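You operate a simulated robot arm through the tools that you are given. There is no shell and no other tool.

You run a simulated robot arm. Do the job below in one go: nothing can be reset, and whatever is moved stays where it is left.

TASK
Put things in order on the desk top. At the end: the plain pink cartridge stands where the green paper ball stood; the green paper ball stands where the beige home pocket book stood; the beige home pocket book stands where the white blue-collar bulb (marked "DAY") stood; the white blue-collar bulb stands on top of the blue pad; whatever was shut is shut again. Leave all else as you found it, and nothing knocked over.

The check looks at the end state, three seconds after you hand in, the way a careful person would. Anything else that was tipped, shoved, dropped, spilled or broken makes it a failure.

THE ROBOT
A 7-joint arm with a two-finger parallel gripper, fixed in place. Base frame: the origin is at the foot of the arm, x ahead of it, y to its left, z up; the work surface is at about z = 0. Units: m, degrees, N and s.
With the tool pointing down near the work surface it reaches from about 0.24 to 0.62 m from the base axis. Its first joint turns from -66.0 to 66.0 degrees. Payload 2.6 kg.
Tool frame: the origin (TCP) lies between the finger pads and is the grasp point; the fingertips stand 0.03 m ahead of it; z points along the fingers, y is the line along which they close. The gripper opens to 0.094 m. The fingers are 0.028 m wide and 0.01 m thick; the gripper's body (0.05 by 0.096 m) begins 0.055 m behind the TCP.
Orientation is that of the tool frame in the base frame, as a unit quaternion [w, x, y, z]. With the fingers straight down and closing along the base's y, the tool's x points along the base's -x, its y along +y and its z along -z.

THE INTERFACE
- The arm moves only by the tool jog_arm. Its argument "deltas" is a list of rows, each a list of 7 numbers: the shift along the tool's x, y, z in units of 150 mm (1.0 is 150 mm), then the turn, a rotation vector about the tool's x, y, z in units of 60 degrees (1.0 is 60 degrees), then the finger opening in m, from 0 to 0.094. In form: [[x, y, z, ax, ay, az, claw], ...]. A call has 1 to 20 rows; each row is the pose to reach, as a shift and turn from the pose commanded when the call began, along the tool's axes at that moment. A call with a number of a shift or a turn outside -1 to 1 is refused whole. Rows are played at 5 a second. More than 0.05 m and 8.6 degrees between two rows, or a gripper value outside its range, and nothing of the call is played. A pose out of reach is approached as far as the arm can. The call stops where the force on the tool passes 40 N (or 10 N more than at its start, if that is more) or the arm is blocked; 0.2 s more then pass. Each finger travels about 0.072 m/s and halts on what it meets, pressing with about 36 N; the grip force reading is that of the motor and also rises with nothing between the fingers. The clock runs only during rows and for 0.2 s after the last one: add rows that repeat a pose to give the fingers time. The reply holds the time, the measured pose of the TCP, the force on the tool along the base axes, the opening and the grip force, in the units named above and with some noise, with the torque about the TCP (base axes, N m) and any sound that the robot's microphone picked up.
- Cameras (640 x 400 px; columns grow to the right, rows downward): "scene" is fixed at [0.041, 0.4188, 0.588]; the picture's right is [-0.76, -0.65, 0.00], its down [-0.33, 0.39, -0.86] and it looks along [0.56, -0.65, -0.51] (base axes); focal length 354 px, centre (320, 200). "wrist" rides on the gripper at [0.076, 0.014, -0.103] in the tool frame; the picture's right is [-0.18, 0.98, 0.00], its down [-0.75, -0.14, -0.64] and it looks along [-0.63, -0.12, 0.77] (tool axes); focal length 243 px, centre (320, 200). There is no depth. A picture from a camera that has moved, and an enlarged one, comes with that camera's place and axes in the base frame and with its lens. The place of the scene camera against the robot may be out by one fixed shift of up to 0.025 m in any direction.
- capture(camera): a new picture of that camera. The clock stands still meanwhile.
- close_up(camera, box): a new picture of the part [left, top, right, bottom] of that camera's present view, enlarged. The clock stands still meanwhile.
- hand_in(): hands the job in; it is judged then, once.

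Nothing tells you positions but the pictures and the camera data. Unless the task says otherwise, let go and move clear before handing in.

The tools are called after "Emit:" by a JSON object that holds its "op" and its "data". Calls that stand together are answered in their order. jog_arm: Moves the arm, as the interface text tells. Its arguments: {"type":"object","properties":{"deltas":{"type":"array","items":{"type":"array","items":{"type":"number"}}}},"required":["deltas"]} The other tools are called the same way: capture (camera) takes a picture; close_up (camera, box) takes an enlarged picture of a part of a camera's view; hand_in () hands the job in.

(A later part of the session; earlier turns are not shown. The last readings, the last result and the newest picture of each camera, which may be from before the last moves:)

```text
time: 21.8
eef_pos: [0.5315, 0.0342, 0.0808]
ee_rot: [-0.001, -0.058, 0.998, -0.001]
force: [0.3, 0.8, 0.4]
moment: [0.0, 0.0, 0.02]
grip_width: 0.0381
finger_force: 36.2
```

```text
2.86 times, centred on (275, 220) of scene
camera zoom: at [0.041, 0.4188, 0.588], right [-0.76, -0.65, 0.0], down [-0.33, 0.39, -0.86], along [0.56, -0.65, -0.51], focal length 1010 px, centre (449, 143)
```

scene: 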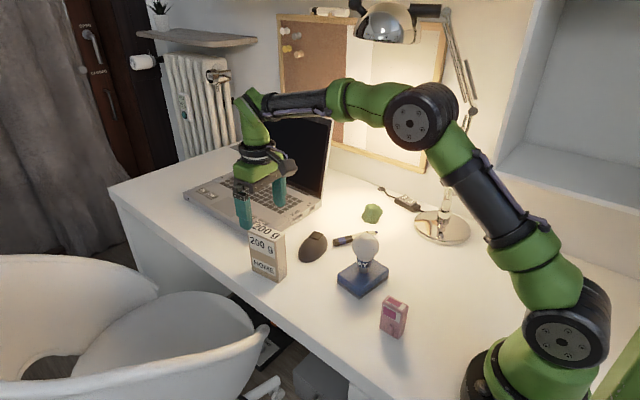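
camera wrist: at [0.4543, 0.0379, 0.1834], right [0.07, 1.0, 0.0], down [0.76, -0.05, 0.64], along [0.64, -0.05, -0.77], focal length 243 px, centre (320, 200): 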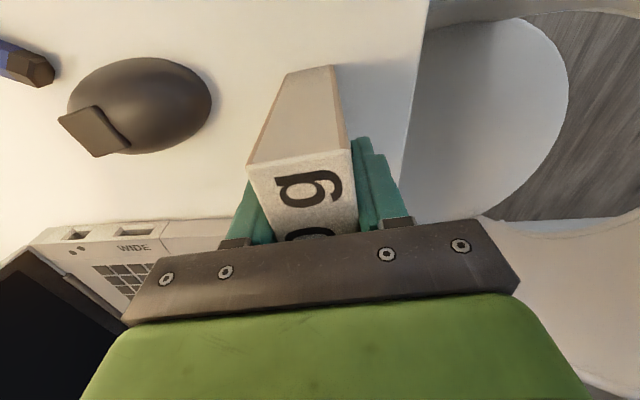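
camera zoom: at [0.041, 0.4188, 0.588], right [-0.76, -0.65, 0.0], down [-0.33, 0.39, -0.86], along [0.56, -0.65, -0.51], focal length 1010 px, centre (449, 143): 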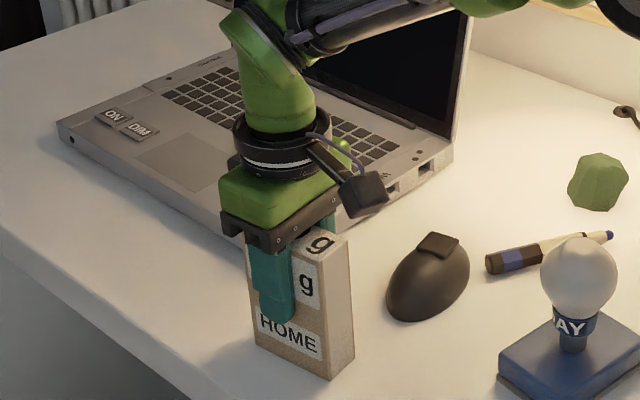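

The book is gripped firmly. I'll lift it straight up.

Emit:
{"op": "jog_arm", "data": {"deltas": [[0, 0, -0.05, 0, 0, 0, 0.02], [0, 0, -0.2, 0, 0, 0, 0.02], [0, 0, -0.4, 0, 0, 0, 0.02], [0, 0, -0.6, 0, 0, 0, 0.02], [0, 0, -0.65, 0, 0, 0, 0.02], [0, 0, -0.65, 0, 0, 0, 0.02]]}}

Emit:
{"op": "capture", "data": {"camera": "scene"}}

Emit:
{"op": "capture", "data": {"camera": "wrist"}}

```text
time: 23.2
eef_pos: [0.5315, 0.0347, 0.1785]
ee_rot: [0.0, -0.057, 0.998, -0.001]
force: [0.3, 0.2, -2.5]
moment: [-0.02, 0.0, -0.01]
grip_width: 0.0381
finger_force: 36.0
```

```text
taken
```

scene: 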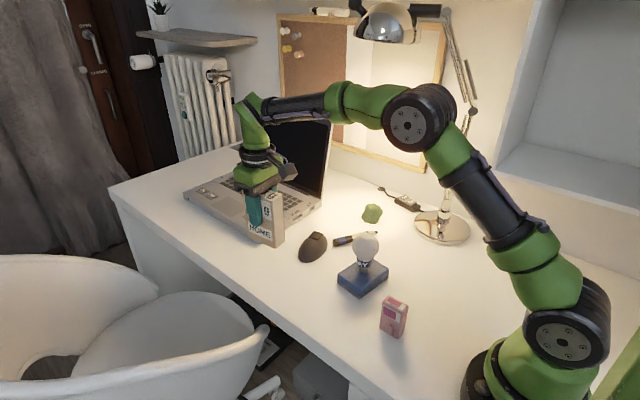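

```text
taken
camera wrist: at [0.4545, 0.0379, 0.2814], right [0.07, 1.0, 0.0], down [0.76, -0.05, 0.64], along [0.64, -0.05, -0.77], focal length 243 px, centre (320, 200)
```

wrist: 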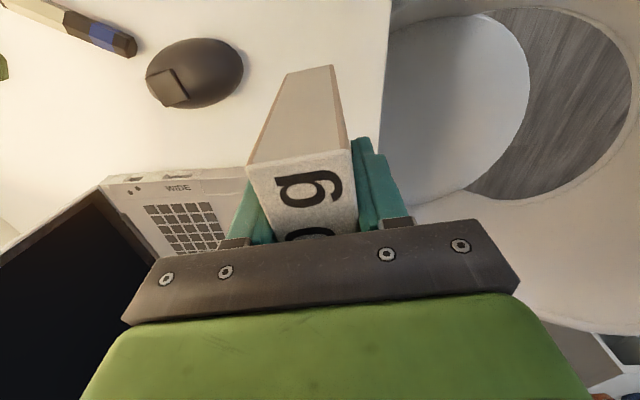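

The book is lifted with its bottom about 10 cm up. I'll carry it around the far side of the bulb, in stages.

Emit:
{"op": "jog_arm", "data": {"deltas": [[0.04, -0.07, 0, 0, 0, 0.02, 0.02], [0.13, -0.22, 0, 0, 0, 0.07, 0.02], [0.22, -0.38, 0, 0, 0, 0.13, 0.02], [0.31, -0.54, 0, 0, 0, 0.18, 0.02], [0.39, -0.68, 0, 0, 0, 0.23, 0.02], [0.432, -0.745, 0, 0, 0, 0.25, 0.02], [0.432, -0.745, 0, 0, 0, 0.25, 0.02]]}}

Emit:
{"op": "capture", "data": {"camera": "scene"}}

```text
time: 24.8
eef_pos: [0.4793, -0.0848, 0.1802]
ee_rot: [0.0, 0.074, 0.997, 0.0]
force: [0.6, 0.2, -1.9]
moment: [-0.01, 0.02, 0.04]
grip_width: 0.0379
finger_force: 35.1
```

```text
taken
```

scene: 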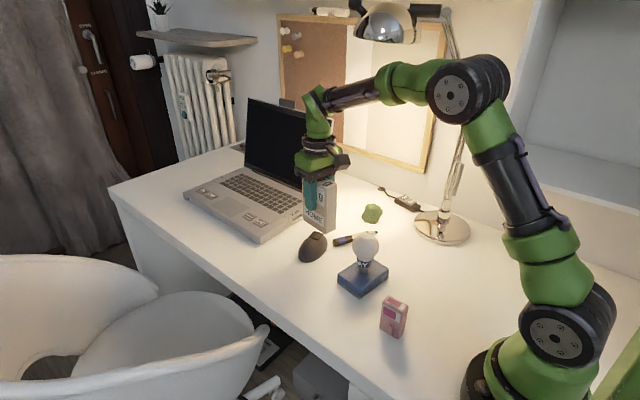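

Clear so far. I'll continue round behind the bulb.

Emit:
{"op": "jog_arm", "data": {"deltas": [[0.04, -0.08, 0, 0, 0, 0.02, 0.02], [0.12, -0.25, 0, 0, 0, 0.07, 0.02], [0.2, -0.43, 0, 0, 0, 0.13, 0.02], [0.28, -0.61, 0, 0, 0, 0.18, 0.02], [0.36, -0.78, 0, 0, 0, 0.23, 0.02], [0.405, -0.868, 0, 0, 0, 0.26, 0.02], [0.405, -0.868, 0, 0, 0, 0.26, 0.02]]}}

Emit:
{"op": "capture", "data": {"camera": "scene"}}

```text
time: 26.4
eef_pos: [0.3999, -0.2048, 0.1795]
ee_rot: [0.001, 0.209, 0.978, 0.0]
force: [0.9, 0.6, -1.8]
moment: [0.01, -0.01, -0.01]
grip_width: 0.0378
finger_force: 35.4
```

```text
taken
```

scene: 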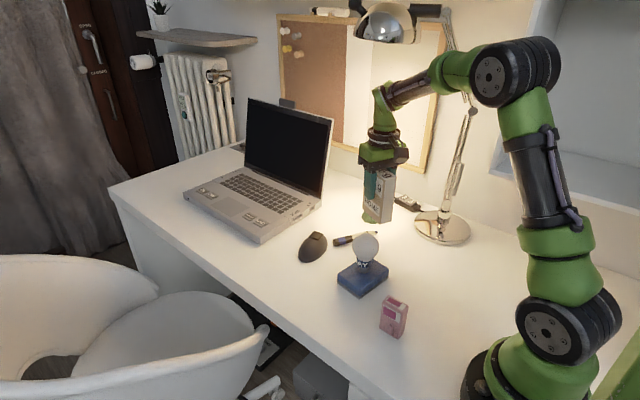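

Now I'll move over the bulb's old spot at (0.2505, -0.2065).

Emit:
{"op": "jog_arm", "data": {"deltas": [[0.08, -0.035, 0, 0, 0, 0, 0.02], [0.25, -0.115, 0, 0, 0, 0, 0.02], [0.45, -0.207, 0, 0, 0, 0, 0.02], [0.65, -0.3, 0, 0, 0, 0, 0.02], [0.82, -0.378, 0, 0, 0, 0, 0.02], [0.905, -0.417, 0, 0, 0, 0, 0.02], [0.905, -0.417, 0, 0, 0, 0, 0.02]]}}

Emit:
{"op": "capture", "data": {"camera": "scene"}}

Emit:
{"op": "capture", "data": {"camera": "wrist"}}

```text
time: 28.0
eef_pos: [0.2506, -0.2069, 0.1799]
ee_rot: [0.0, 0.209, 0.978, 0.0]
force: [0.1, -0.2, -2.4]
moment: [-0.02, -0.01, -0.02]
grip_width: 0.0377
finger_force: 36.3
```

```text
taken
```

scene: 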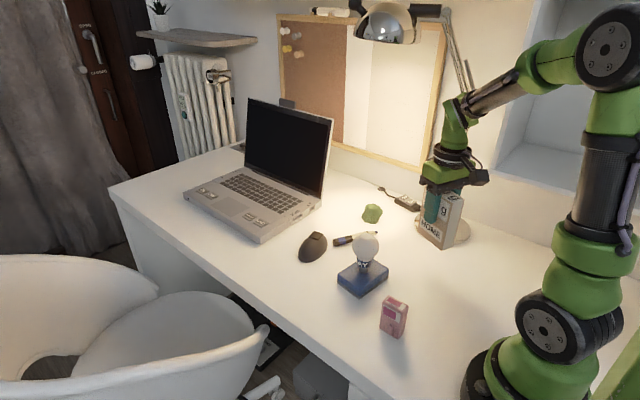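

```text
taken
camera wrist: at [0.1872, -0.1638, 0.2812], right [0.57, 0.82, 0.0], down [0.63, -0.44, 0.64], along [0.53, -0.37, -0.77], focal length 243 px, centre (320, 200)
```

wrist: 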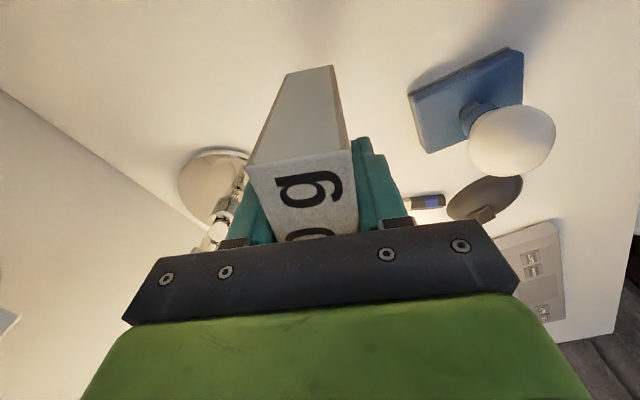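

I'll lower it to just above the desk.

Emit:
{"op": "jog_arm", "data": {"deltas": [[0, 0, 0.1, 0, 0, 0, 0.02], [0, 0, 0.25, 0, 0, 0, 0.02], [0, 0, 0.4, 0, 0, 0, 0.02], [0, 0, 0.53, 0, 0, 0, 0.02], [0, 0, 0.6, 0, 0, 0, 0.02], [0, 0, 0.627, 0, 0, 0, 0.02], [0, 0, 0.627, 0, 0, 0, 0.02]]}}

Emit:
{"op": "close_up", "data": {"camera": "scene", "box": [370, 180, 490, 300]}}

```text
time: 29.6
eef_pos: [0.2504, -0.207, 0.0838]
ee_rot: [0.0, 0.208, 0.978, -0.001]
force: [-0.2, -0.1, -1.7]
moment: [0.02, -0.02, 0.0]
grip_width: 0.038
finger_force: 36.3
```

```text
3.33 times, centred on (430, 240) of scene
camera zoom: at [0.041, 0.4188, 0.588], right [-0.76, -0.65, 0.0], down [-0.33, 0.39, -0.86], along [0.56, -0.65, -0.51], focal length 1178 px, centre (-47, 67)
```

zoom: 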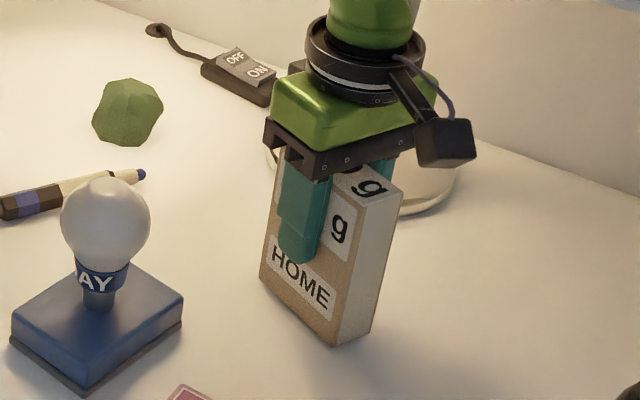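

Emit:
{"op": "jog_arm", "data": {"deltas": [[0, 0, 0.007, 0, 0, 0, 0.02], [0, 0, 0.014, 0, 0, 0, 0.02], [0, 0, 0.0165, 0, 0, 0, 0.02], [0, 0, 0.0165, 0, 0, 0, 0.02]]}}

```text
time: 30.6
eef_pos: [0.2514, -0.2066, 0.0822]
ee_rot: [0.0, 0.209, 0.978, -0.001]
force: [0.2, 0.2, -1.6]
moment: [0.02, -0.01, -0.02]
grip_width: 0.0381
finger_force: 35.8
```

The book hasn't touched yet, so I'll step down another millimetre.

Emit:
{"op": "jog_arm", "data": {"deltas": [[0, 0, 0.004, 0, 0, 0, 0.02], [0, 0, 0.0067, 0, 0, 0, 0.02], [0, 0, 0.0067, 0, 0, 0, 0.02]]}}

```text
time: 31.4
eef_pos: [0.2517, -0.207, 0.0813]
ee_rot: [-0.001, 0.209, 0.978, 0.0]
force: [0.3, -0.7, -2.0]
moment: [0.02, 0.0, 0.0]
grip_width: 0.0379
finger_force: 35.7
```

Emit:
{"op": "jog_arm", "data": {"deltas": [[0, 0, 0.004, 0, 0, 0, 0.02], [0, 0, 0.0067, 0, 0, 0, 0.02], [0, 0, 0.0067, 0, 0, 0, 0.02]]}}

```text
time: 32.2
eef_pos: [0.2513, -0.2066, 0.0822]
ee_rot: [0.001, 0.208, 0.978, 0.0]
force: [-3.5, 2.0, 15.0]
moment: [0.21, 0.44, 0.04]
grip_width: 0.0379
finger_force: 36.1
```

Contact, at 15 N. I'll ease back slightly and then open slowly.

Emit:
{"op": "jog_arm", "data": {"deltas": [[0, 0, -0.003, 0, 0, 0, 0.02], [0, 0, -0.0045, 0, 0, 0, 0.02], [0, 0, -0.0045, 0, 0, 0, 0.02]]}}

Emit:
{"op": "close_up", "data": {"camera": "scene", "box": [370, 180, 490, 300]}}

```text
time: 33.0
eef_pos: [0.2511, -0.2063, 0.0822]
ee_rot: [0.001, 0.208, 0.978, -0.001]
force: [0.5, 0.4, 0.0]
moment: [-0.03, -0.13, 0.03]
grip_width: 0.0383
finger_force: 36.1
```

```text
3.33 times, centred on (430, 240) of scene
camera zoom: at [0.041, 0.4188, 0.588], right [-0.76, -0.65, 0.0], down [-0.33, 0.39, -0.86], along [0.56, -0.65, -0.51], focal length 1178 px, centre (-47, 67)
```

zoom: 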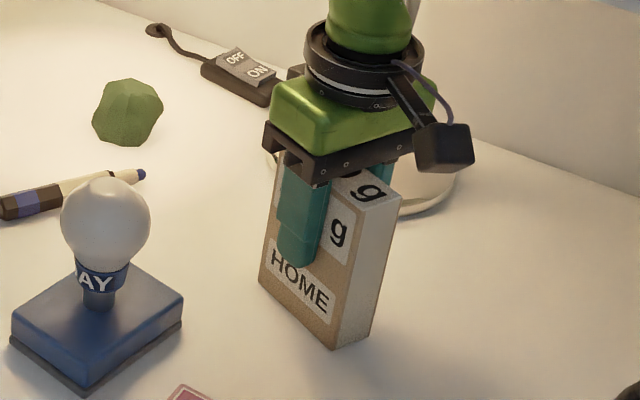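

Emit:
{"op": "jog_arm", "data": {"deltas": [[0, 0, 0, 0, 0, 0, 0.039], [0, 0, 0, 0, 0, 0, 0.042], [0, 0, 0, 0, 0, 0, 0.046], [0, 0, 0, 0, 0, 0, 0.055], [0, 0, 0, 0, 0, 0, 0.07], [0, 0, 0, 0, 0, 0, 0.085], [0, 0, 0, 0, 0, 0, 0.085]]}}

Emit:
{"op": "close_up", "data": {"camera": "scene", "box": [370, 180, 490, 300]}}

Emit:
{"op": "capture", "data": {"camera": "wrist"}}

```text
time: 34.6
eef_pos: [0.2502, -0.2065, 0.0823]
ee_rot: [0.0, 0.209, 0.978, 0.0]
force: [0.2, -0.3, 0.8]
moment: [-0.03, 0.01, 0.02]
grip_width: 0.0851
finger_force: 0.0
```

```text
3.33 times, centred on (430, 240) of scene
camera zoom: at [0.041, 0.4188, 0.588], right [-0.76, -0.65, 0.0], down [-0.33, 0.39, -0.86], along [0.56, -0.65, -0.51], focal length 1178 px, centre (-47, 67)
```

zoom: 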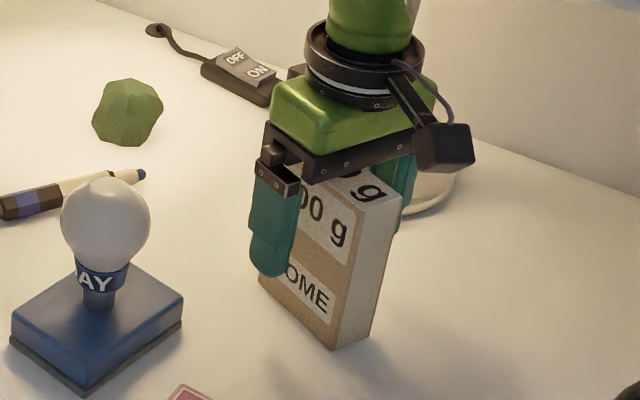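

```text
taken
camera wrist: at [0.1873, -0.1639, 0.1835], right [0.57, 0.82, 0.0], down [0.63, -0.44, 0.64], along [0.53, -0.37, -0.77], focal length 243 px, centre (320, 200)
```

wrist: 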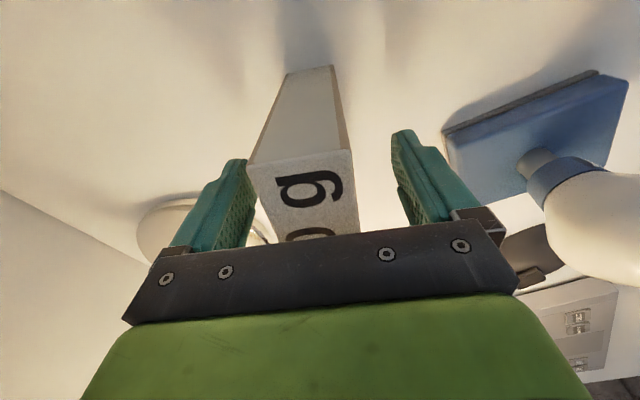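

The book stands at the bulb's old spot. I'll raise the gripper clear of it.

Emit:
{"op": "jog_arm", "data": {"deltas": [[0, 0, -0.1, 0, 0, 0, 0.085], [0, 0, -0.3, 0, 0, 0, 0.085], [0, 0, -0.55, 0, 0, 0, 0.085], [0, 0, -0.7, 0, 0, 0, 0.085], [0, 0, -0.7, 0, 0, 0, 0.085]]}}

Emit:
{"op": "capture", "data": {"camera": "scene"}}

Emit:
{"op": "capture", "data": {"camera": "wrist"}}

```text
time: 35.8
eef_pos: [0.2496, -0.2055, 0.1872]
ee_rot: [0.0, 0.207, 0.978, -0.001]
force: [0.4, -0.4, 0.1]
moment: [0.04, -0.01, -0.03]
grip_width: 0.085
finger_force: 0.0
```

```text
taken
```

scene: 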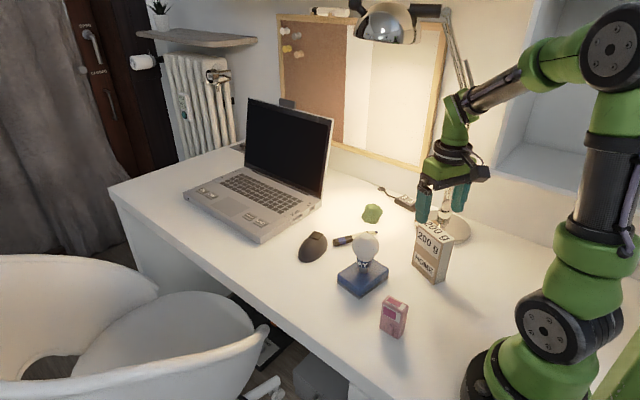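

```text
taken
camera wrist: at [0.1872, -0.1629, 0.2886], right [0.57, 0.82, 0.0], down [0.63, -0.44, 0.64], along [0.53, -0.36, -0.77], focal length 243 px, centre (320, 200)
```

wrist: 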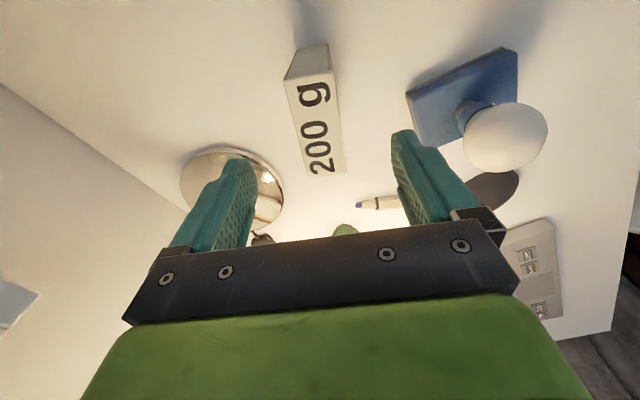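

The book and bulb are both upright. I'll approach the ball, staying low enough to keep clear of the lamp.

Emit:
{"op": "jog_arm", "data": {"deltas": [[-0.2, 0.026, 0, 0, 0, 0, 0.085], [-0.45, 0.06, 0, 0, 0, 0, 0.085], [-0.7, 0.092, 0, 0, 0, 0, 0.085], [-0.893, 0.118, 0, 0, 0, 0, 0.085], [-0.893, 0.118, 0, 0, 0, 0, 0.085]]}}

Emit:
{"op": "capture", "data": {"camera": "scene"}}

Emit:
{"op": "capture", "data": {"camera": "wrist"}}

Emit:
{"op": "close_up", "data": {"camera": "wrist", "box": [220, 60, 420, 230]}}

```text
time: 37.0
eef_pos: [0.3806, -0.2439, 0.1862]
ee_rot: [0.001, 0.208, 0.978, 0.0]
force: [0.3, 0.0, 0.4]
moment: [-0.02, 0.01, -0.02]
grip_width: 0.085
finger_force: 0.1
```

```text
taken
```

scene: 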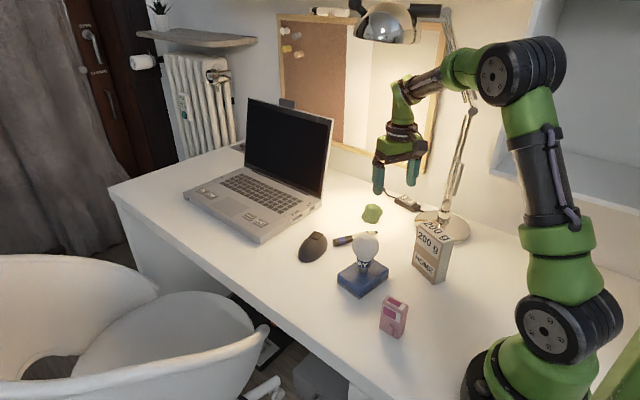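

```text
taken
camera wrist: at [0.3176, -0.2023, 0.2891], right [0.57, 0.82, 0.0], down [0.63, -0.44, 0.64], along [0.53, -0.36, -0.77], focal length 243 px, centre (320, 200)
```

wrist: 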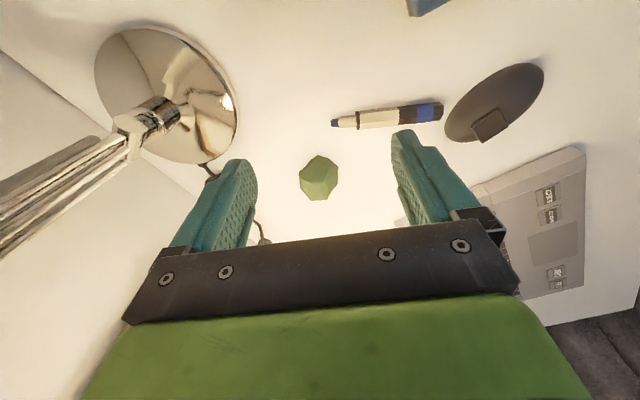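

```text
2.35 times, centred on (320, 145) of wrist
camera zoom: at [0.3176, -0.2023, 0.2891], right [0.57, 0.82, 0.0], down [0.63, -0.44, 0.64], along [0.53, -0.36, -0.77], focal length 571 px, centre (320, 329)
```

zoom: 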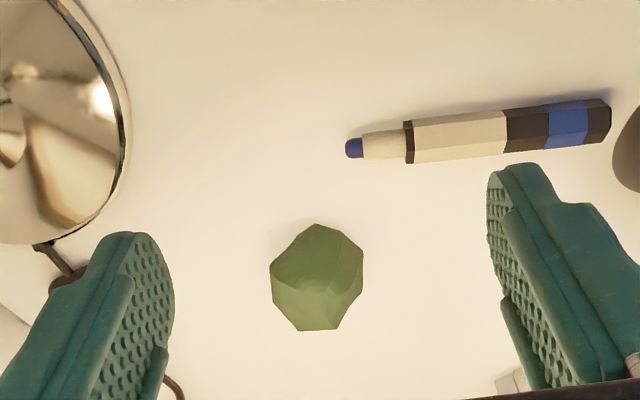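

The ball is centred near (0.4685, -0.307) and about 53 mm wide. I'll move over it at a lower height.

Emit:
{"op": "jog_arm", "data": {"deltas": [[-0.18, -0.036, 0.11, 0, 0, 0, 0.085], [-0.36, -0.072, 0.22, 0, 0, 0, 0.085], [-0.54, -0.108, 0.34, 0, 0, 0, 0.085], [-0.71, -0.143, 0.447, 0, 0, 0, 0.085], [-0.71, -0.143, 0.447, 0, 0, 0, 0.085]]}}

Emit:
{"op": "capture", "data": {"camera": "scene"}}

Emit:
{"op": "capture", "data": {"camera": "wrist"}}

```text
time: 38.2
eef_pos: [0.47, -0.3075, 0.1188]
ee_rot: [-0.001, 0.207, 0.978, 0.0]
force: [-0.3, -0.2, 0.3]
moment: [0.0, -0.02, 0.02]
grip_width: 0.085
finger_force: 0.0
```

```text
taken
```

scene: 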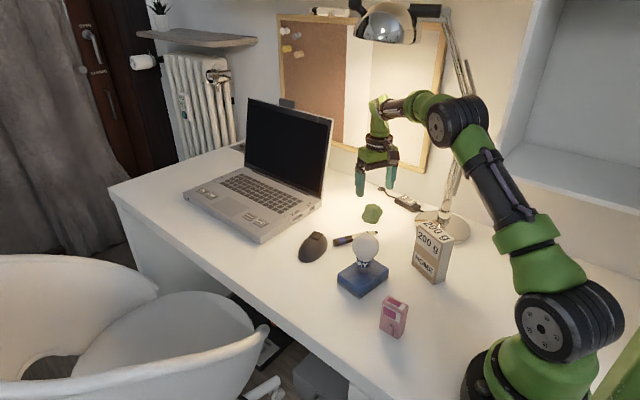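

```text
taken
camera wrist: at [0.4065, -0.2647, 0.2222], right [0.57, 0.82, 0.0], down [0.63, -0.44, 0.64], along [0.53, -0.36, -0.77], focal length 243 px, centre (320, 200)
```

wrist: 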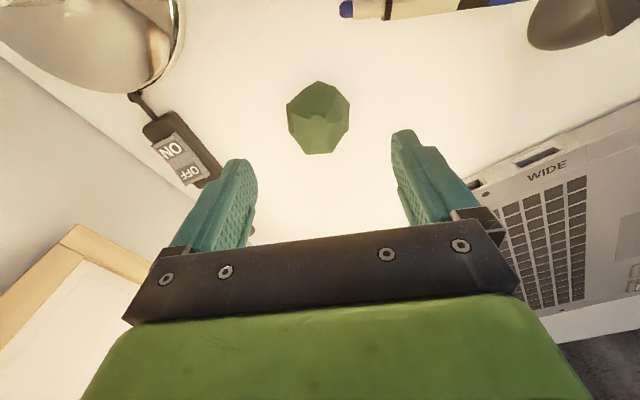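

The ball sits between the fingers and the lamp switch is clear of them. I'll go down to grasp height.

Emit:
{"op": "jog_arm", "data": {"deltas": [[0, -0.012, 0.2, 0, 0, 0, 0.085], [0, -0.012, 0.4, 0, 0, 0, 0.085], [0, -0.012, 0.52, 0, 0, 0, 0.085], [0, -0.012, 0.552, 0, 0, 0, 0.085], [0, -0.012, 0.552, 0, 0, 0, 0.085]]}}

Emit:
{"op": "capture", "data": {"camera": "wrist"}}

Emit:
{"op": "close_up", "data": {"camera": "scene", "box": [320, 140, 440, 250]}}

```text
time: 39.4
eef_pos: [0.4701, -0.3088, 0.0364]
ee_rot: [0.0, 0.208, 0.978, 0.0]
force: [1.2, -0.9, 0.6]
moment: [0.01, 0.0, 0.02]
grip_width: 0.0852
finger_force: 0.2
```

```text
taken
camera wrist: at [0.4054, -0.2661, 0.1388], right [0.57, 0.82, 0.0], down [0.63, -0.44, 0.64], along [0.53, -0.37, -0.77], focal length 243 px, centre (320, 200)
```

wrist: 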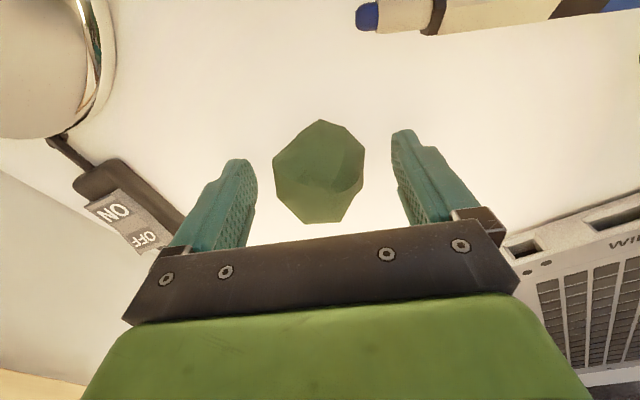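

```text
3.64 times, centred on (380, 195) of scene
camera zoom: at [0.041, 0.4188, 0.588], right [-0.76, -0.65, 0.0], down [-0.33, 0.39, -0.86], along [0.56, -0.65, -0.51], focal length 1285 px, centre (102, 218)
```

zoom: 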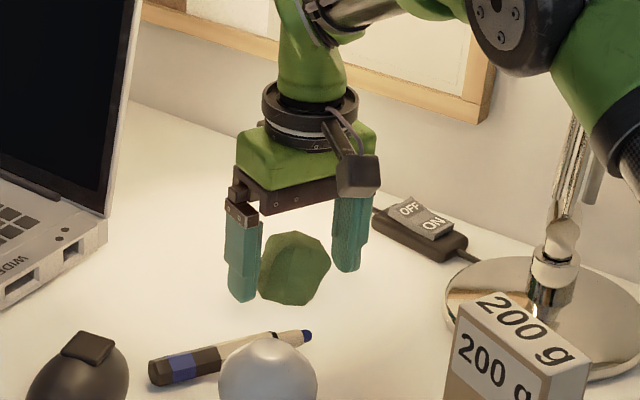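

The ball is aligned to within about 2 mm. I'm closing gently.

Emit:
{"op": "jog_arm", "data": {"deltas": [[0, 0, 0, 0, 0, 0, 0.07], [0, 0, 0, 0, 0, 0, 0.06], [0, 0, 0, 0, 0, 0, 0.055], [0, 0, 0, 0, 0, 0, 0.051], [0, 0, 0, 0, 0, 0, 0.047], [0, 0, 0, 0, 0, 0, 0.042], [0, 0, 0, 0, 0, 0, 0.036], [0, 0, 0, 0, 0, 0, 0.036]]}}

Emit:
{"op": "capture", "data": {"camera": "wrist"}}

Emit:
{"op": "close_up", "data": {"camera": "scene", "box": [320, 140, 440, 250]}}

```text
time: 41.2
eef_pos: [0.4688, -0.3091, 0.0379]
ee_rot: [-0.001, 0.209, 0.978, 0.0]
force: [0.4, 0.1, 0.1]
moment: [0.03, -0.01, -0.02]
grip_width: 0.038
finger_force: 35.5
```

```text
taken
camera wrist: at [0.4055, -0.2661, 0.1391], right [0.57, 0.82, 0.0], down [0.63, -0.44, 0.64], along [0.53, -0.36, -0.77], focal length 243 px, centre (320, 200)
```

wrist: 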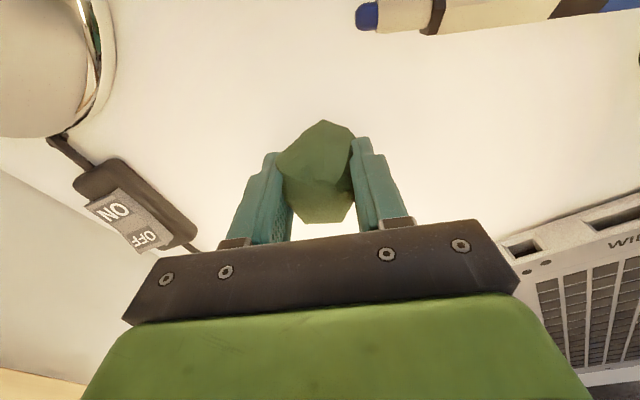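

```text
3.64 times, centred on (380, 195) of scene
camera zoom: at [0.041, 0.4188, 0.588], right [-0.76, -0.65, 0.0], down [-0.33, 0.39, -0.86], along [0.56, -0.65, -0.51], focal length 1285 px, centre (102, 218)
```

zoom: 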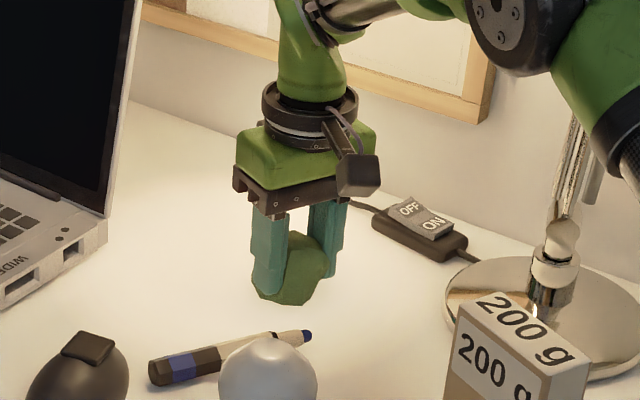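

Gripped at 38 mm. I'll lift slowly and check that the ball comes along.

Emit:
{"op": "jog_arm", "data": {"deltas": [[0, 0, -0.03, 0, 0, 0, 0.034], [0, 0, -0.1, 0, 0, 0, 0.034], [0, 0, -0.2, 0, 0, 0, 0.034], [0, 0, -0.33, 0, 0, 0, 0.034], [0, 0, -0.4, 0, 0, 0, 0.034], [0, 0, -0.4, 0, 0, 0, 0.034]]}}

Emit:
{"op": "capture", "data": {"camera": "wrist"}}

Emit:
{"op": "close_up", "data": {"camera": "scene", "box": [320, 120, 440, 250]}}

```text
time: 42.6
eef_pos: [0.4676, -0.3093, 0.097]
ee_rot: [0.0, 0.207, 0.978, 0.0]
force: [-0.7, 0.2, -0.7]
moment: [0.0, -0.03, 0.01]
grip_width: 0.0378
finger_force: 36.0
```

```text
taken
camera wrist: at [0.4049, -0.2664, 0.1988], right [0.57, 0.82, 0.0], down [0.63, -0.44, 0.64], along [0.53, -0.36, -0.77], focal length 243 px, centre (320, 200)
```

wrist: 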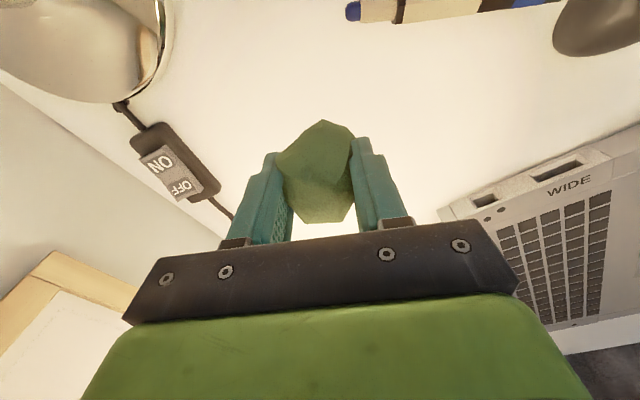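

```text
3.08 times, centred on (380, 185) of scene
camera zoom: at [0.041, 0.4188, 0.588], right [-0.76, -0.65, 0.0], down [-0.33, 0.39, -0.86], along [0.56, -0.65, -0.51], focal length 1088 px, centre (135, 246)
```

zoom: 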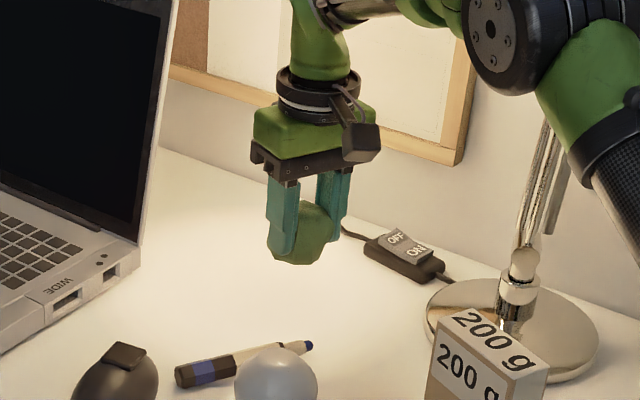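

The ball is held. I'll carry it toward the book's old spot, passing over the pen and mouse.

Emit:
{"op": "jog_arm", "data": {"deltas": [[0.03, 0.08, -0.02, 0, 0, -0.02, 0.034], [0.09, 0.26, -0.07, 0, 0, -0.06, 0.034], [0.16, 0.45, -0.12, 0, 0, -0.1, 0.034], [0.22, 0.63, -0.17, 0, 0, -0.15, 0.034], [0.28, 0.8, -0.21, 0, 0, -0.18, 0.034], [0.304, 0.879, -0.22, 0, 0, -0.2, 0.034], [0.304, 0.879, -0.22, 0, 0, -0.2, 0.034]]}}

Emit:
{"op": "capture", "data": {"camera": "scene"}}

```text
time: 44.2
eef_pos: [0.4795, -0.17, 0.1295]
ee_rot: [0.0, 0.104, 0.995, 0.0]
force: [0.3, -0.2, -0.4]
moment: [0.02, 0.0, 0.01]
grip_width: 0.0374
finger_force: 35.9
```

```text
taken
```

scene: 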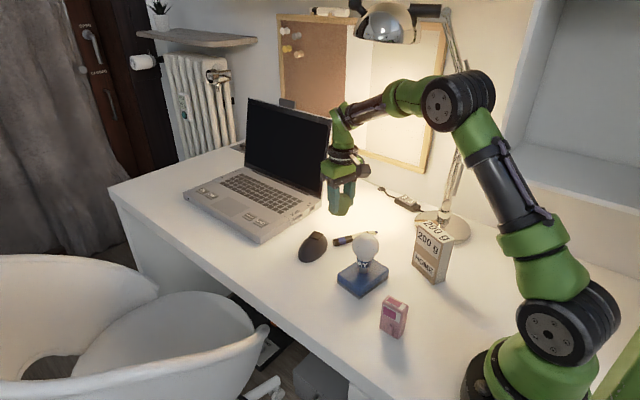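

Emit:
{"op": "jog_arm", "data": {"deltas": [[-0.003, 0.08, 0, 0, 0, -0.02, 0.034], [-0.01, 0.25, 0, 0, 0, -0.06, 0.034], [-0.017, 0.45, 0, 0, 0, -0.11, 0.034], [-0.024, 0.64, 0, 0, 0, -0.16, 0.034], [-0.031, 0.824, 0, 0, 0, -0.2, 0.034], [-0.031, 0.824, 0, 0, 0, -0.2, 0.034]]}}

Emit:
{"op": "capture", "data": {"camera": "scene"}}

```text
time: 45.6
eef_pos: [0.5126, -0.0523, 0.1301]
ee_rot: [0.0, -0.001, 1.0, -0.001]
force: [0.4, 0.5, 0.1]
moment: [-0.05, -0.02, 0.01]
grip_width: 0.0371
finger_force: 36.1
```

```text
taken
```

scene: 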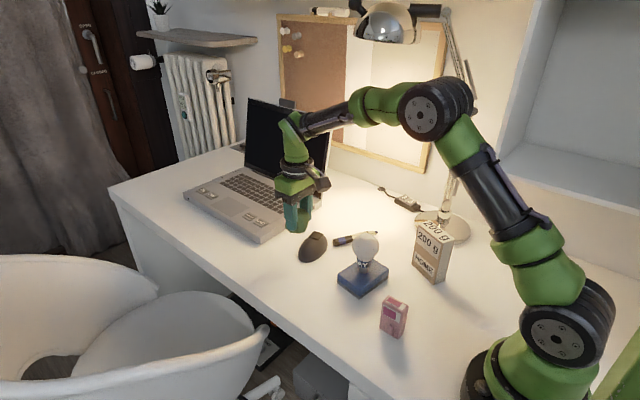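

Yaw is now zero and the spot is just ahead. I'll move over the book's old place and start descending.

Emit:
{"op": "jog_arm", "data": {"deltas": [[-0.02, 0.08, 0, 0, 0, 0, 0.034], [-0.06, 0.24, 0.02, 0, 0, 0, 0.034], [-0.1, 0.42, 0.08, 0, 0, 0, 0.034], [-0.137, 0.563, 0.18, 0, 0, 0, 0.034], [-0.137, 0.563, 0.33, 0, 0, 0, 0.034], [-0.137, 0.563, 0.43, 0, 0, 0, 0.034], [-0.137, 0.563, 0.43, 0, 0, 0, 0.034]]}}

Emit:
{"op": "capture", "data": {"camera": "wrist"}}

Emit:
{"op": "close_up", "data": {"camera": "scene", "box": [220, 170, 350, 290]}}

```text
time: 47.2
eef_pos: [0.5317, 0.0325, 0.0657]
ee_rot: [-0.001, 0.001, 1.0, 0.0]
force: [-0.5, -0.4, -0.6]
moment: [0.02, 0.03, 0.0]
grip_width: 0.0366
finger_force: 35.8
```

```text
taken
camera wrist: at [0.4556, 0.0465, 0.1671], right [0.18, 0.98, 0.0], down [0.75, -0.14, 0.64], along [0.63, -0.12, -0.77], focal length 243 px, centre (320, 200)
```

wrist: 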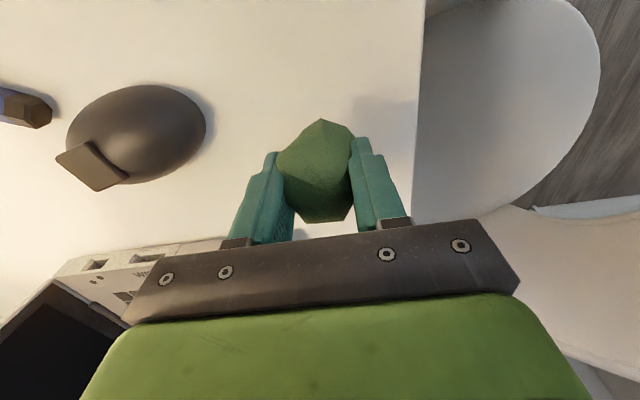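

```text
3.33 times, centred on (285, 230) of scene
camera zoom: at [0.041, 0.4188, 0.588], right [-0.76, -0.65, 0.0], down [-0.33, 0.39, -0.86], along [0.56, -0.65, -0.51], focal length 1178 px, centre (437, 100)
```

zoom: 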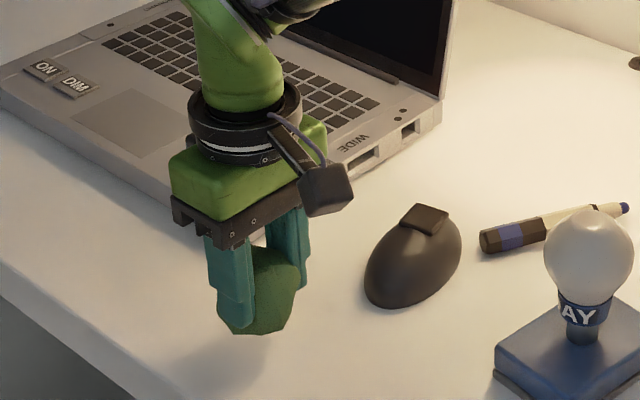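

Emit:
{"op": "jog_arm", "data": {"deltas": [[0, 0, 0.06, 0, 0, 0, 0.034], [0, 0, 0.12, 0, 0, 0, 0.034], [0, 0, 0.16, 0, 0, 0, 0.034], [0, 0, 0.175, 0, 0, 0, 0.034], [0, 0, 0.175, 0, 0, 0, 0.034]]}}

Emit:
{"op": "close_up", "data": {"camera": "scene", "box": [220, 170, 350, 290]}}

```text
time: 48.4
eef_pos: [0.5314, 0.0341, 0.0391]
ee_rot: [0.0, 0.0, 1.0, 0.0]
force: [-0.6, -0.2, -0.2]
moment: [0.01, 0.01, 0.01]
grip_width: 0.0367
finger_force: 35.7
```

```text
3.33 times, centred on (285, 230) of scene
camera zoom: at [0.041, 0.4188, 0.588], right [-0.76, -0.65, 0.0], down [-0.33, 0.39, -0.86], along [0.56, -0.65, -0.51], focal length 1178 px, centre (437, 100)
```

zoom: 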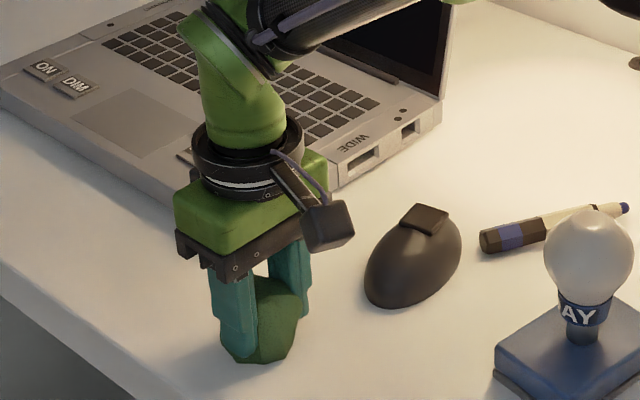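

Emit:
{"op": "jog_arm", "data": {"deltas": [[0, 0, 0.006, 0, 0, 0, 0.034], [0, 0, 0.012, 0, 0, 0, 0.034], [0, 0, 0.012, 0, 0, 0, 0.034]]}}

```text
time: 49.2
eef_pos: [0.5319, 0.0331, 0.0387]
ee_rot: [0.001, 0.0, 1.0, 0.0]
force: [-2.6, 0.2, 7.3]
moment: [0.11, 0.09, 0.03]
grip_width: 0.0366
finger_force: 36.3
```

It's touching the desk with about 7 N. I'll ease off slightly and release.

Emit:
{"op": "jog_arm", "data": {"deltas": [[0, 0, -0.003, 0, 0, 0, 0.034], [0, 0, -0.003, 0, 0, 0, 0.036], [0, 0, -0.003, 0, 0, 0, 0.038], [0, 0, -0.003, 0, 0, 0, 0.041], [0, 0, -0.003, 0, 0, 0, 0.045], [0, 0, -0.003, 0, 0, 0, 0.05], [0, 0, -0.003, 0, 0, 0, 0.058], [0, 0, -0.003, 0, 0, 0, 0.068], [0, 0, -0.003, 0, 0, 0, 0.08], [0, 0, -0.003, 0, 0, 0, 0.08]]}}

Emit:
{"op": "close_up", "data": {"camera": "scene", "box": [220, 170, 350, 290]}}

Emit:
{"op": "capture", "data": {"camera": "wrist"}}

```text
time: 51.4
eef_pos: [0.5326, 0.0346, 0.0373]
ee_rot: [0.0, 0.001, 1.0, 0.0]
force: [-0.2, 0.1, 0.3]
moment: [-0.01, 0.01, -0.02]
grip_width: 0.0799
finger_force: 0.0
```

```text
3.33 times, centred on (285, 230) of scene
camera zoom: at [0.041, 0.4188, 0.588], right [-0.76, -0.65, 0.0], down [-0.33, 0.39, -0.86], along [0.56, -0.65, -0.51], focal length 1178 px, centre (437, 100)
```

zoom: 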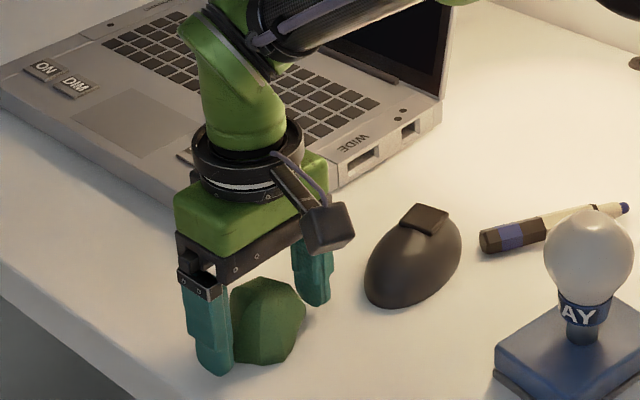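

```text
taken
camera wrist: at [0.4556, 0.0469, 0.1399], right [0.18, 0.98, 0.0], down [0.75, -0.14, 0.64], along [0.63, -0.12, -0.77], focal length 243 px, centre (320, 200)
```

wrist: 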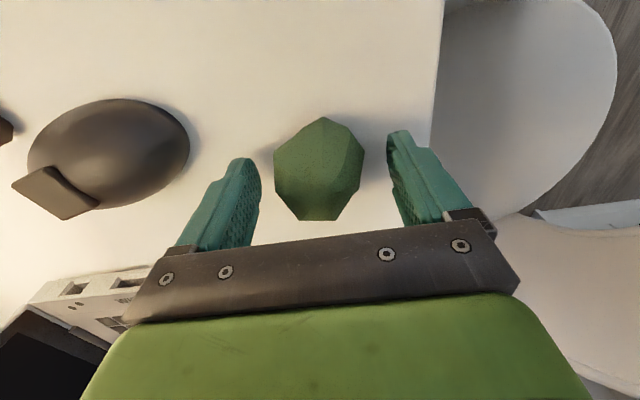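

The ball stands at the book's old place. I'll raise straight up.

Emit:
{"op": "jog_arm", "data": {"deltas": [[0, 0, -0.1, 0, 0, 0, 0.08], [0, 0, -0.3, 0, 0, 0, 0.08], [0, 0, -0.6, 0, 0, 0, 0.08], [0, 0, -0.9, 0, 0, 0, 0.08], [0, 0, -1.0, 0, 0, 0, 0.08], [0, 0, -1.0, 0, 0, 0, 0.08]]}}

Emit:
{"op": "capture", "data": {"camera": "scene"}}

Emit:
{"op": "capture", "data": {"camera": "wrist"}}

```text
time: 52.8
eef_pos: [0.5311, 0.0318, 0.1875]
ee_rot: [-0.001, 0.0, 1.0, 0.0]
force: [0.3, 0.2, 0.3]
moment: [-0.02, -0.01, -0.02]
grip_width: 0.0799
finger_force: 0.1
```

```text
taken
```

scene: 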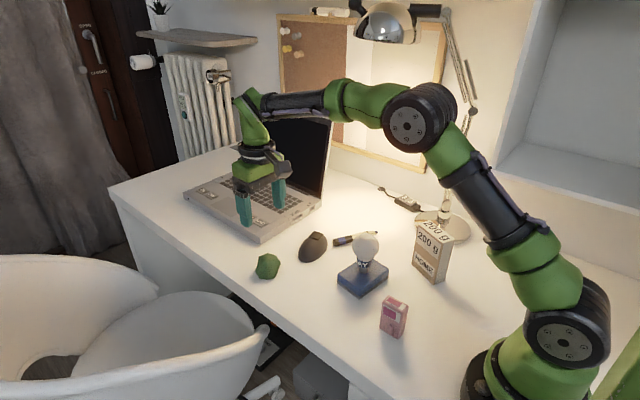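

```text
taken
camera wrist: at [0.4555, 0.0472, 0.29], right [0.18, 0.98, 0.0], down [0.75, -0.14, 0.64], along [0.63, -0.12, -0.77], focal length 243 px, centre (320, 200)
```

wrist: 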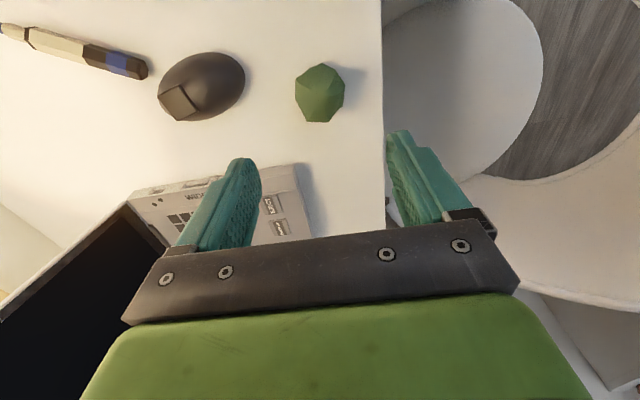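

The ball, bulb and book are all in place. Next is the cartridge: I'll move back toward it at a safe height.

Emit:
{"op": "jog_arm", "data": {"deltas": [[0.2, -0.03, -0.03, 0, 0, 0, 0.08], [0.45, -0.07, -0.06, 0, 0, 0, 0.08], [0.7, -0.1, -0.1, 0, 0, 0, 0.08], [0.94, -0.14, -0.13, 0, 0, 0, 0.08], [0.94, -0.14, -0.13, 0, 0, 0, 0.08]]}}

Emit:
{"op": "jog_arm", "data": {"deltas": [[0.2, -0.03, 0, 0, 0, 0, 0.08], [0.4, -0.07, 0, 0, 0, 0, 0.08], [0.6, -0.1, 0, 0, 0, 0, 0.08], [0.8, -0.14, 0, 0, 0, 0, 0.08], [0.8, -0.14, 0, 0, 0, 0, 0.08]]}}

Emit:
{"op": "capture", "data": {"camera": "wrist"}}

Emit:
{"op": "capture", "data": {"camera": "scene"}}

Emit:
{"op": "close_up", "data": {"camera": "scene", "box": [365, 280, 425, 345]}}

```text
time: 54.0
eef_pos: [0.3913, 0.0144, 0.2076]
ee_rot: [0.0, 0.0, 1.0, 0.001]
force: [-0.9, 0.1, -0.1]
moment: [0.01, 0.02, -0.01]
grip_width: 0.08
finger_force: 0.0
```

```text
time: 55.2
eef_pos: [0.2716, -0.0081, 0.2072]
ee_rot: [0.0, 0.001, 1.0, 0.0]
force: [0.1, 0.2, 0.1]
moment: [-0.03, 0.02, 0.02]
grip_width: 0.0804
finger_force: 0.1
```

```text
taken
camera wrist: at [0.1953, 0.0052, 0.3089], right [0.19, 0.98, 0.0], down [0.75, -0.14, 0.64], along [0.63, -0.12, -0.77], focal length 243 px, centre (320, 200)
```

wrist: 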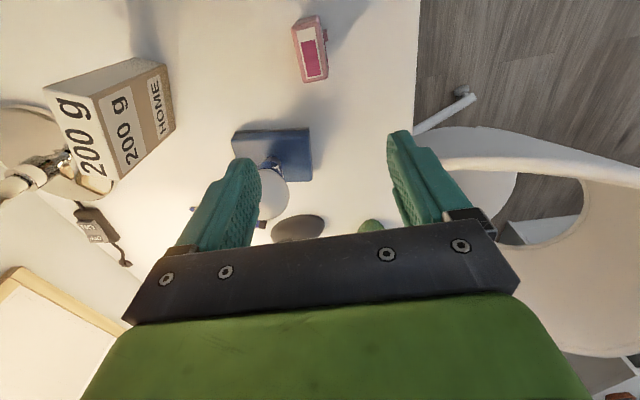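

```text
taken
```

scene: 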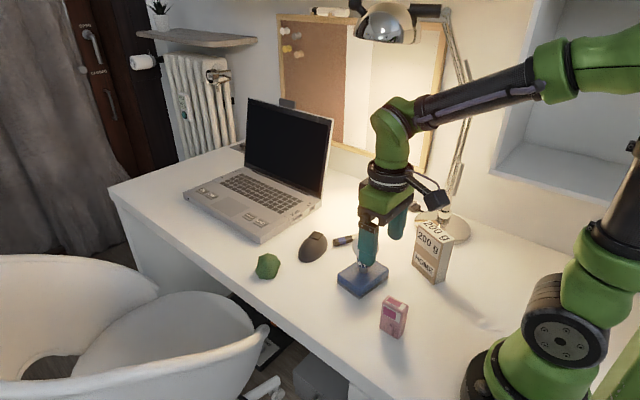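

```text
6.15 times, centred on (395, 312) of scene
camera zoom: at [0.041, 0.4188, 0.588], right [-0.76, -0.65, 0.0], down [-0.33, 0.39, -0.86], along [0.56, -0.65, -0.51], focal length 2175 px, centre (-142, -492)
```

zoom: 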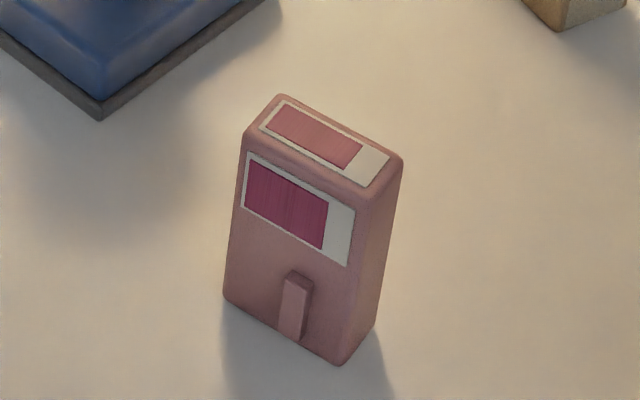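

Emit:
{"op": "close_up", "data": {"camera": "wrist", "box": [250, 0, 380, 100]}}

```text
4.00 times, centred on (315, 50) of wrist
camera zoom: at [0.1953, 0.0052, 0.3089], right [0.19, 0.98, 0.0], down [0.75, -0.14, 0.64], along [0.63, -0.12, -0.77], focal length 970 px, centre (340, 800)
```

zoom: 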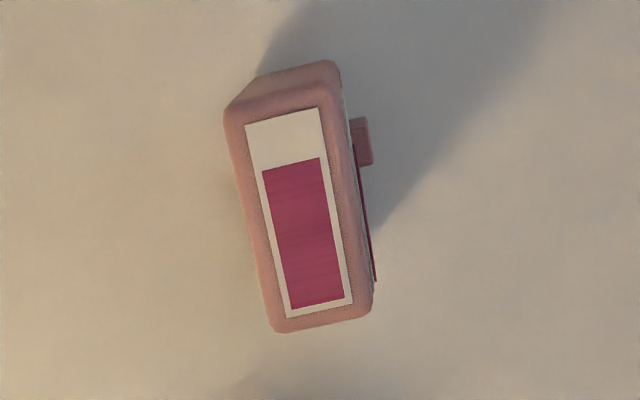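

The cartridge's top face is centred near (0.231, -0.0098), almost square to the axes, with a small lever low on its +y side. I'll come in above it, gripping a little forward of centre because it sits at the arm's inner reach.

Emit:
{"op": "jog_arm", "data": {"deltas": [[0.07, -0.003, 0.1, 0, 0, 0, 0.08], [0.14, -0.006, 0.25, 0, 0, 0, 0.08], [0.204, -0.01, 0.4, 0, 0, 0, 0.08], [0.204, -0.01, 0.447, 0, 0, 0, 0.08], [0.204, -0.01, 0.447, 0, 0, 0, 0.08]]}}

Emit:
{"op": "capture", "data": {"camera": "wrist"}}

Emit:
{"op": "capture", "data": {"camera": "scene"}}

```text
time: 56.4
eef_pos: [0.2401, -0.0101, 0.1387]
ee_rot: [0.001, 0.001, 1.0, 0.0]
force: [-0.3, 0.5, -0.5]
moment: [-0.02, 0.0, -0.03]
grip_width: 0.0797
finger_force: 0.0
```

```text
taken
camera wrist: at [0.1641, 0.0039, 0.2419], right [0.19, 0.98, 0.0], down [0.75, -0.14, 0.64], along [0.63, -0.12, -0.77], focal length 243 px, centre (320, 200)
```

wrist: 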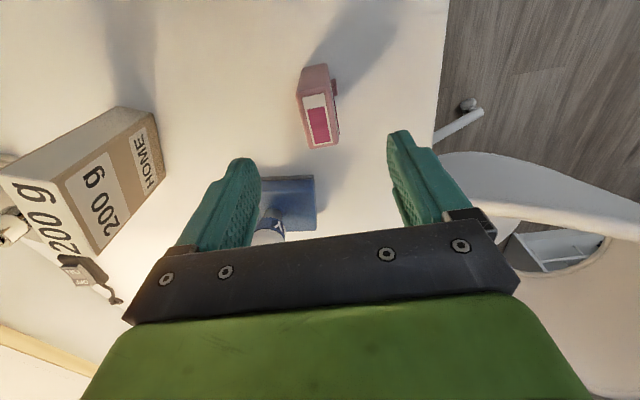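

```text
taken
```

scene: 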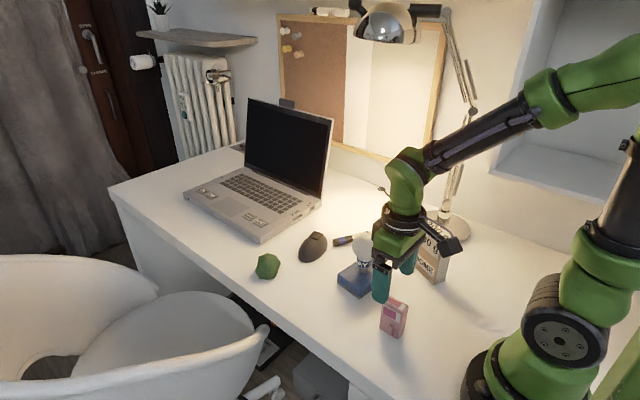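

Reach is fine at x = 0.24. I'll go down beside the upper half of the cartridge, above the lever.

Emit:
{"op": "jog_arm", "data": {"deltas": [[0, 0, 0.15, 0, 0, 0, 0.08], [0, 0, 0.3, 0, 0, 0, 0.08], [0, 0, 0.42, 0, 0, 0, 0.08], [0, 0, 0.473, 0, 0, 0, 0.08], [0, 0, 0.473, 0, 0, 0, 0.08]]}}

Emit:
{"op": "capture", "data": {"camera": "wrist"}}

Emit:
{"op": "close_up", "data": {"camera": "scene", "box": [340, 230, 460, 350]}}

```text
time: 57.6
eef_pos: [0.2399, -0.0085, 0.0694]
ee_rot: [0.0, 0.001, 1.0, 0.0]
force: [-0.3, 0.3, -0.1]
moment: [-0.01, 0.0, 0.01]
grip_width: 0.0799
finger_force: 0.0
```

```text
taken
camera wrist: at [0.1641, 0.0042, 0.1707], right [0.19, 0.98, 0.0], down [0.75, -0.14, 0.64], along [0.63, -0.12, -0.77], focal length 243 px, centre (320, 200)
```

wrist: 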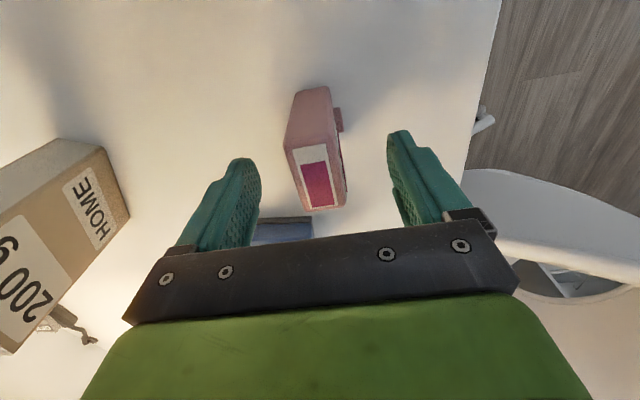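

```text
3.33 times, centred on (400, 290) of scene
camera zoom: at [0.041, 0.4188, 0.588], right [-0.76, -0.65, 0.0], down [-0.33, 0.39, -0.86], along [0.56, -0.65, -0.51], focal length 1178 px, centre (53, -100)
```

zoom: 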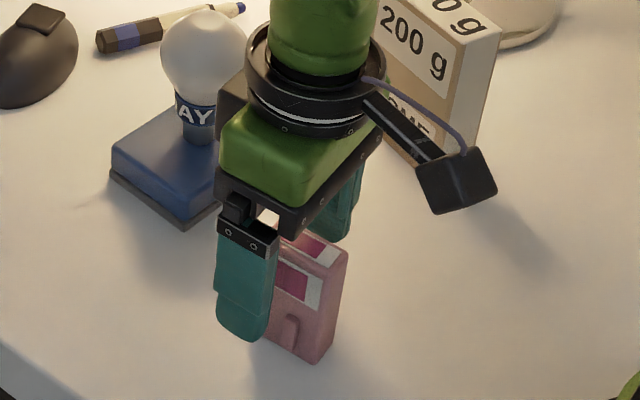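

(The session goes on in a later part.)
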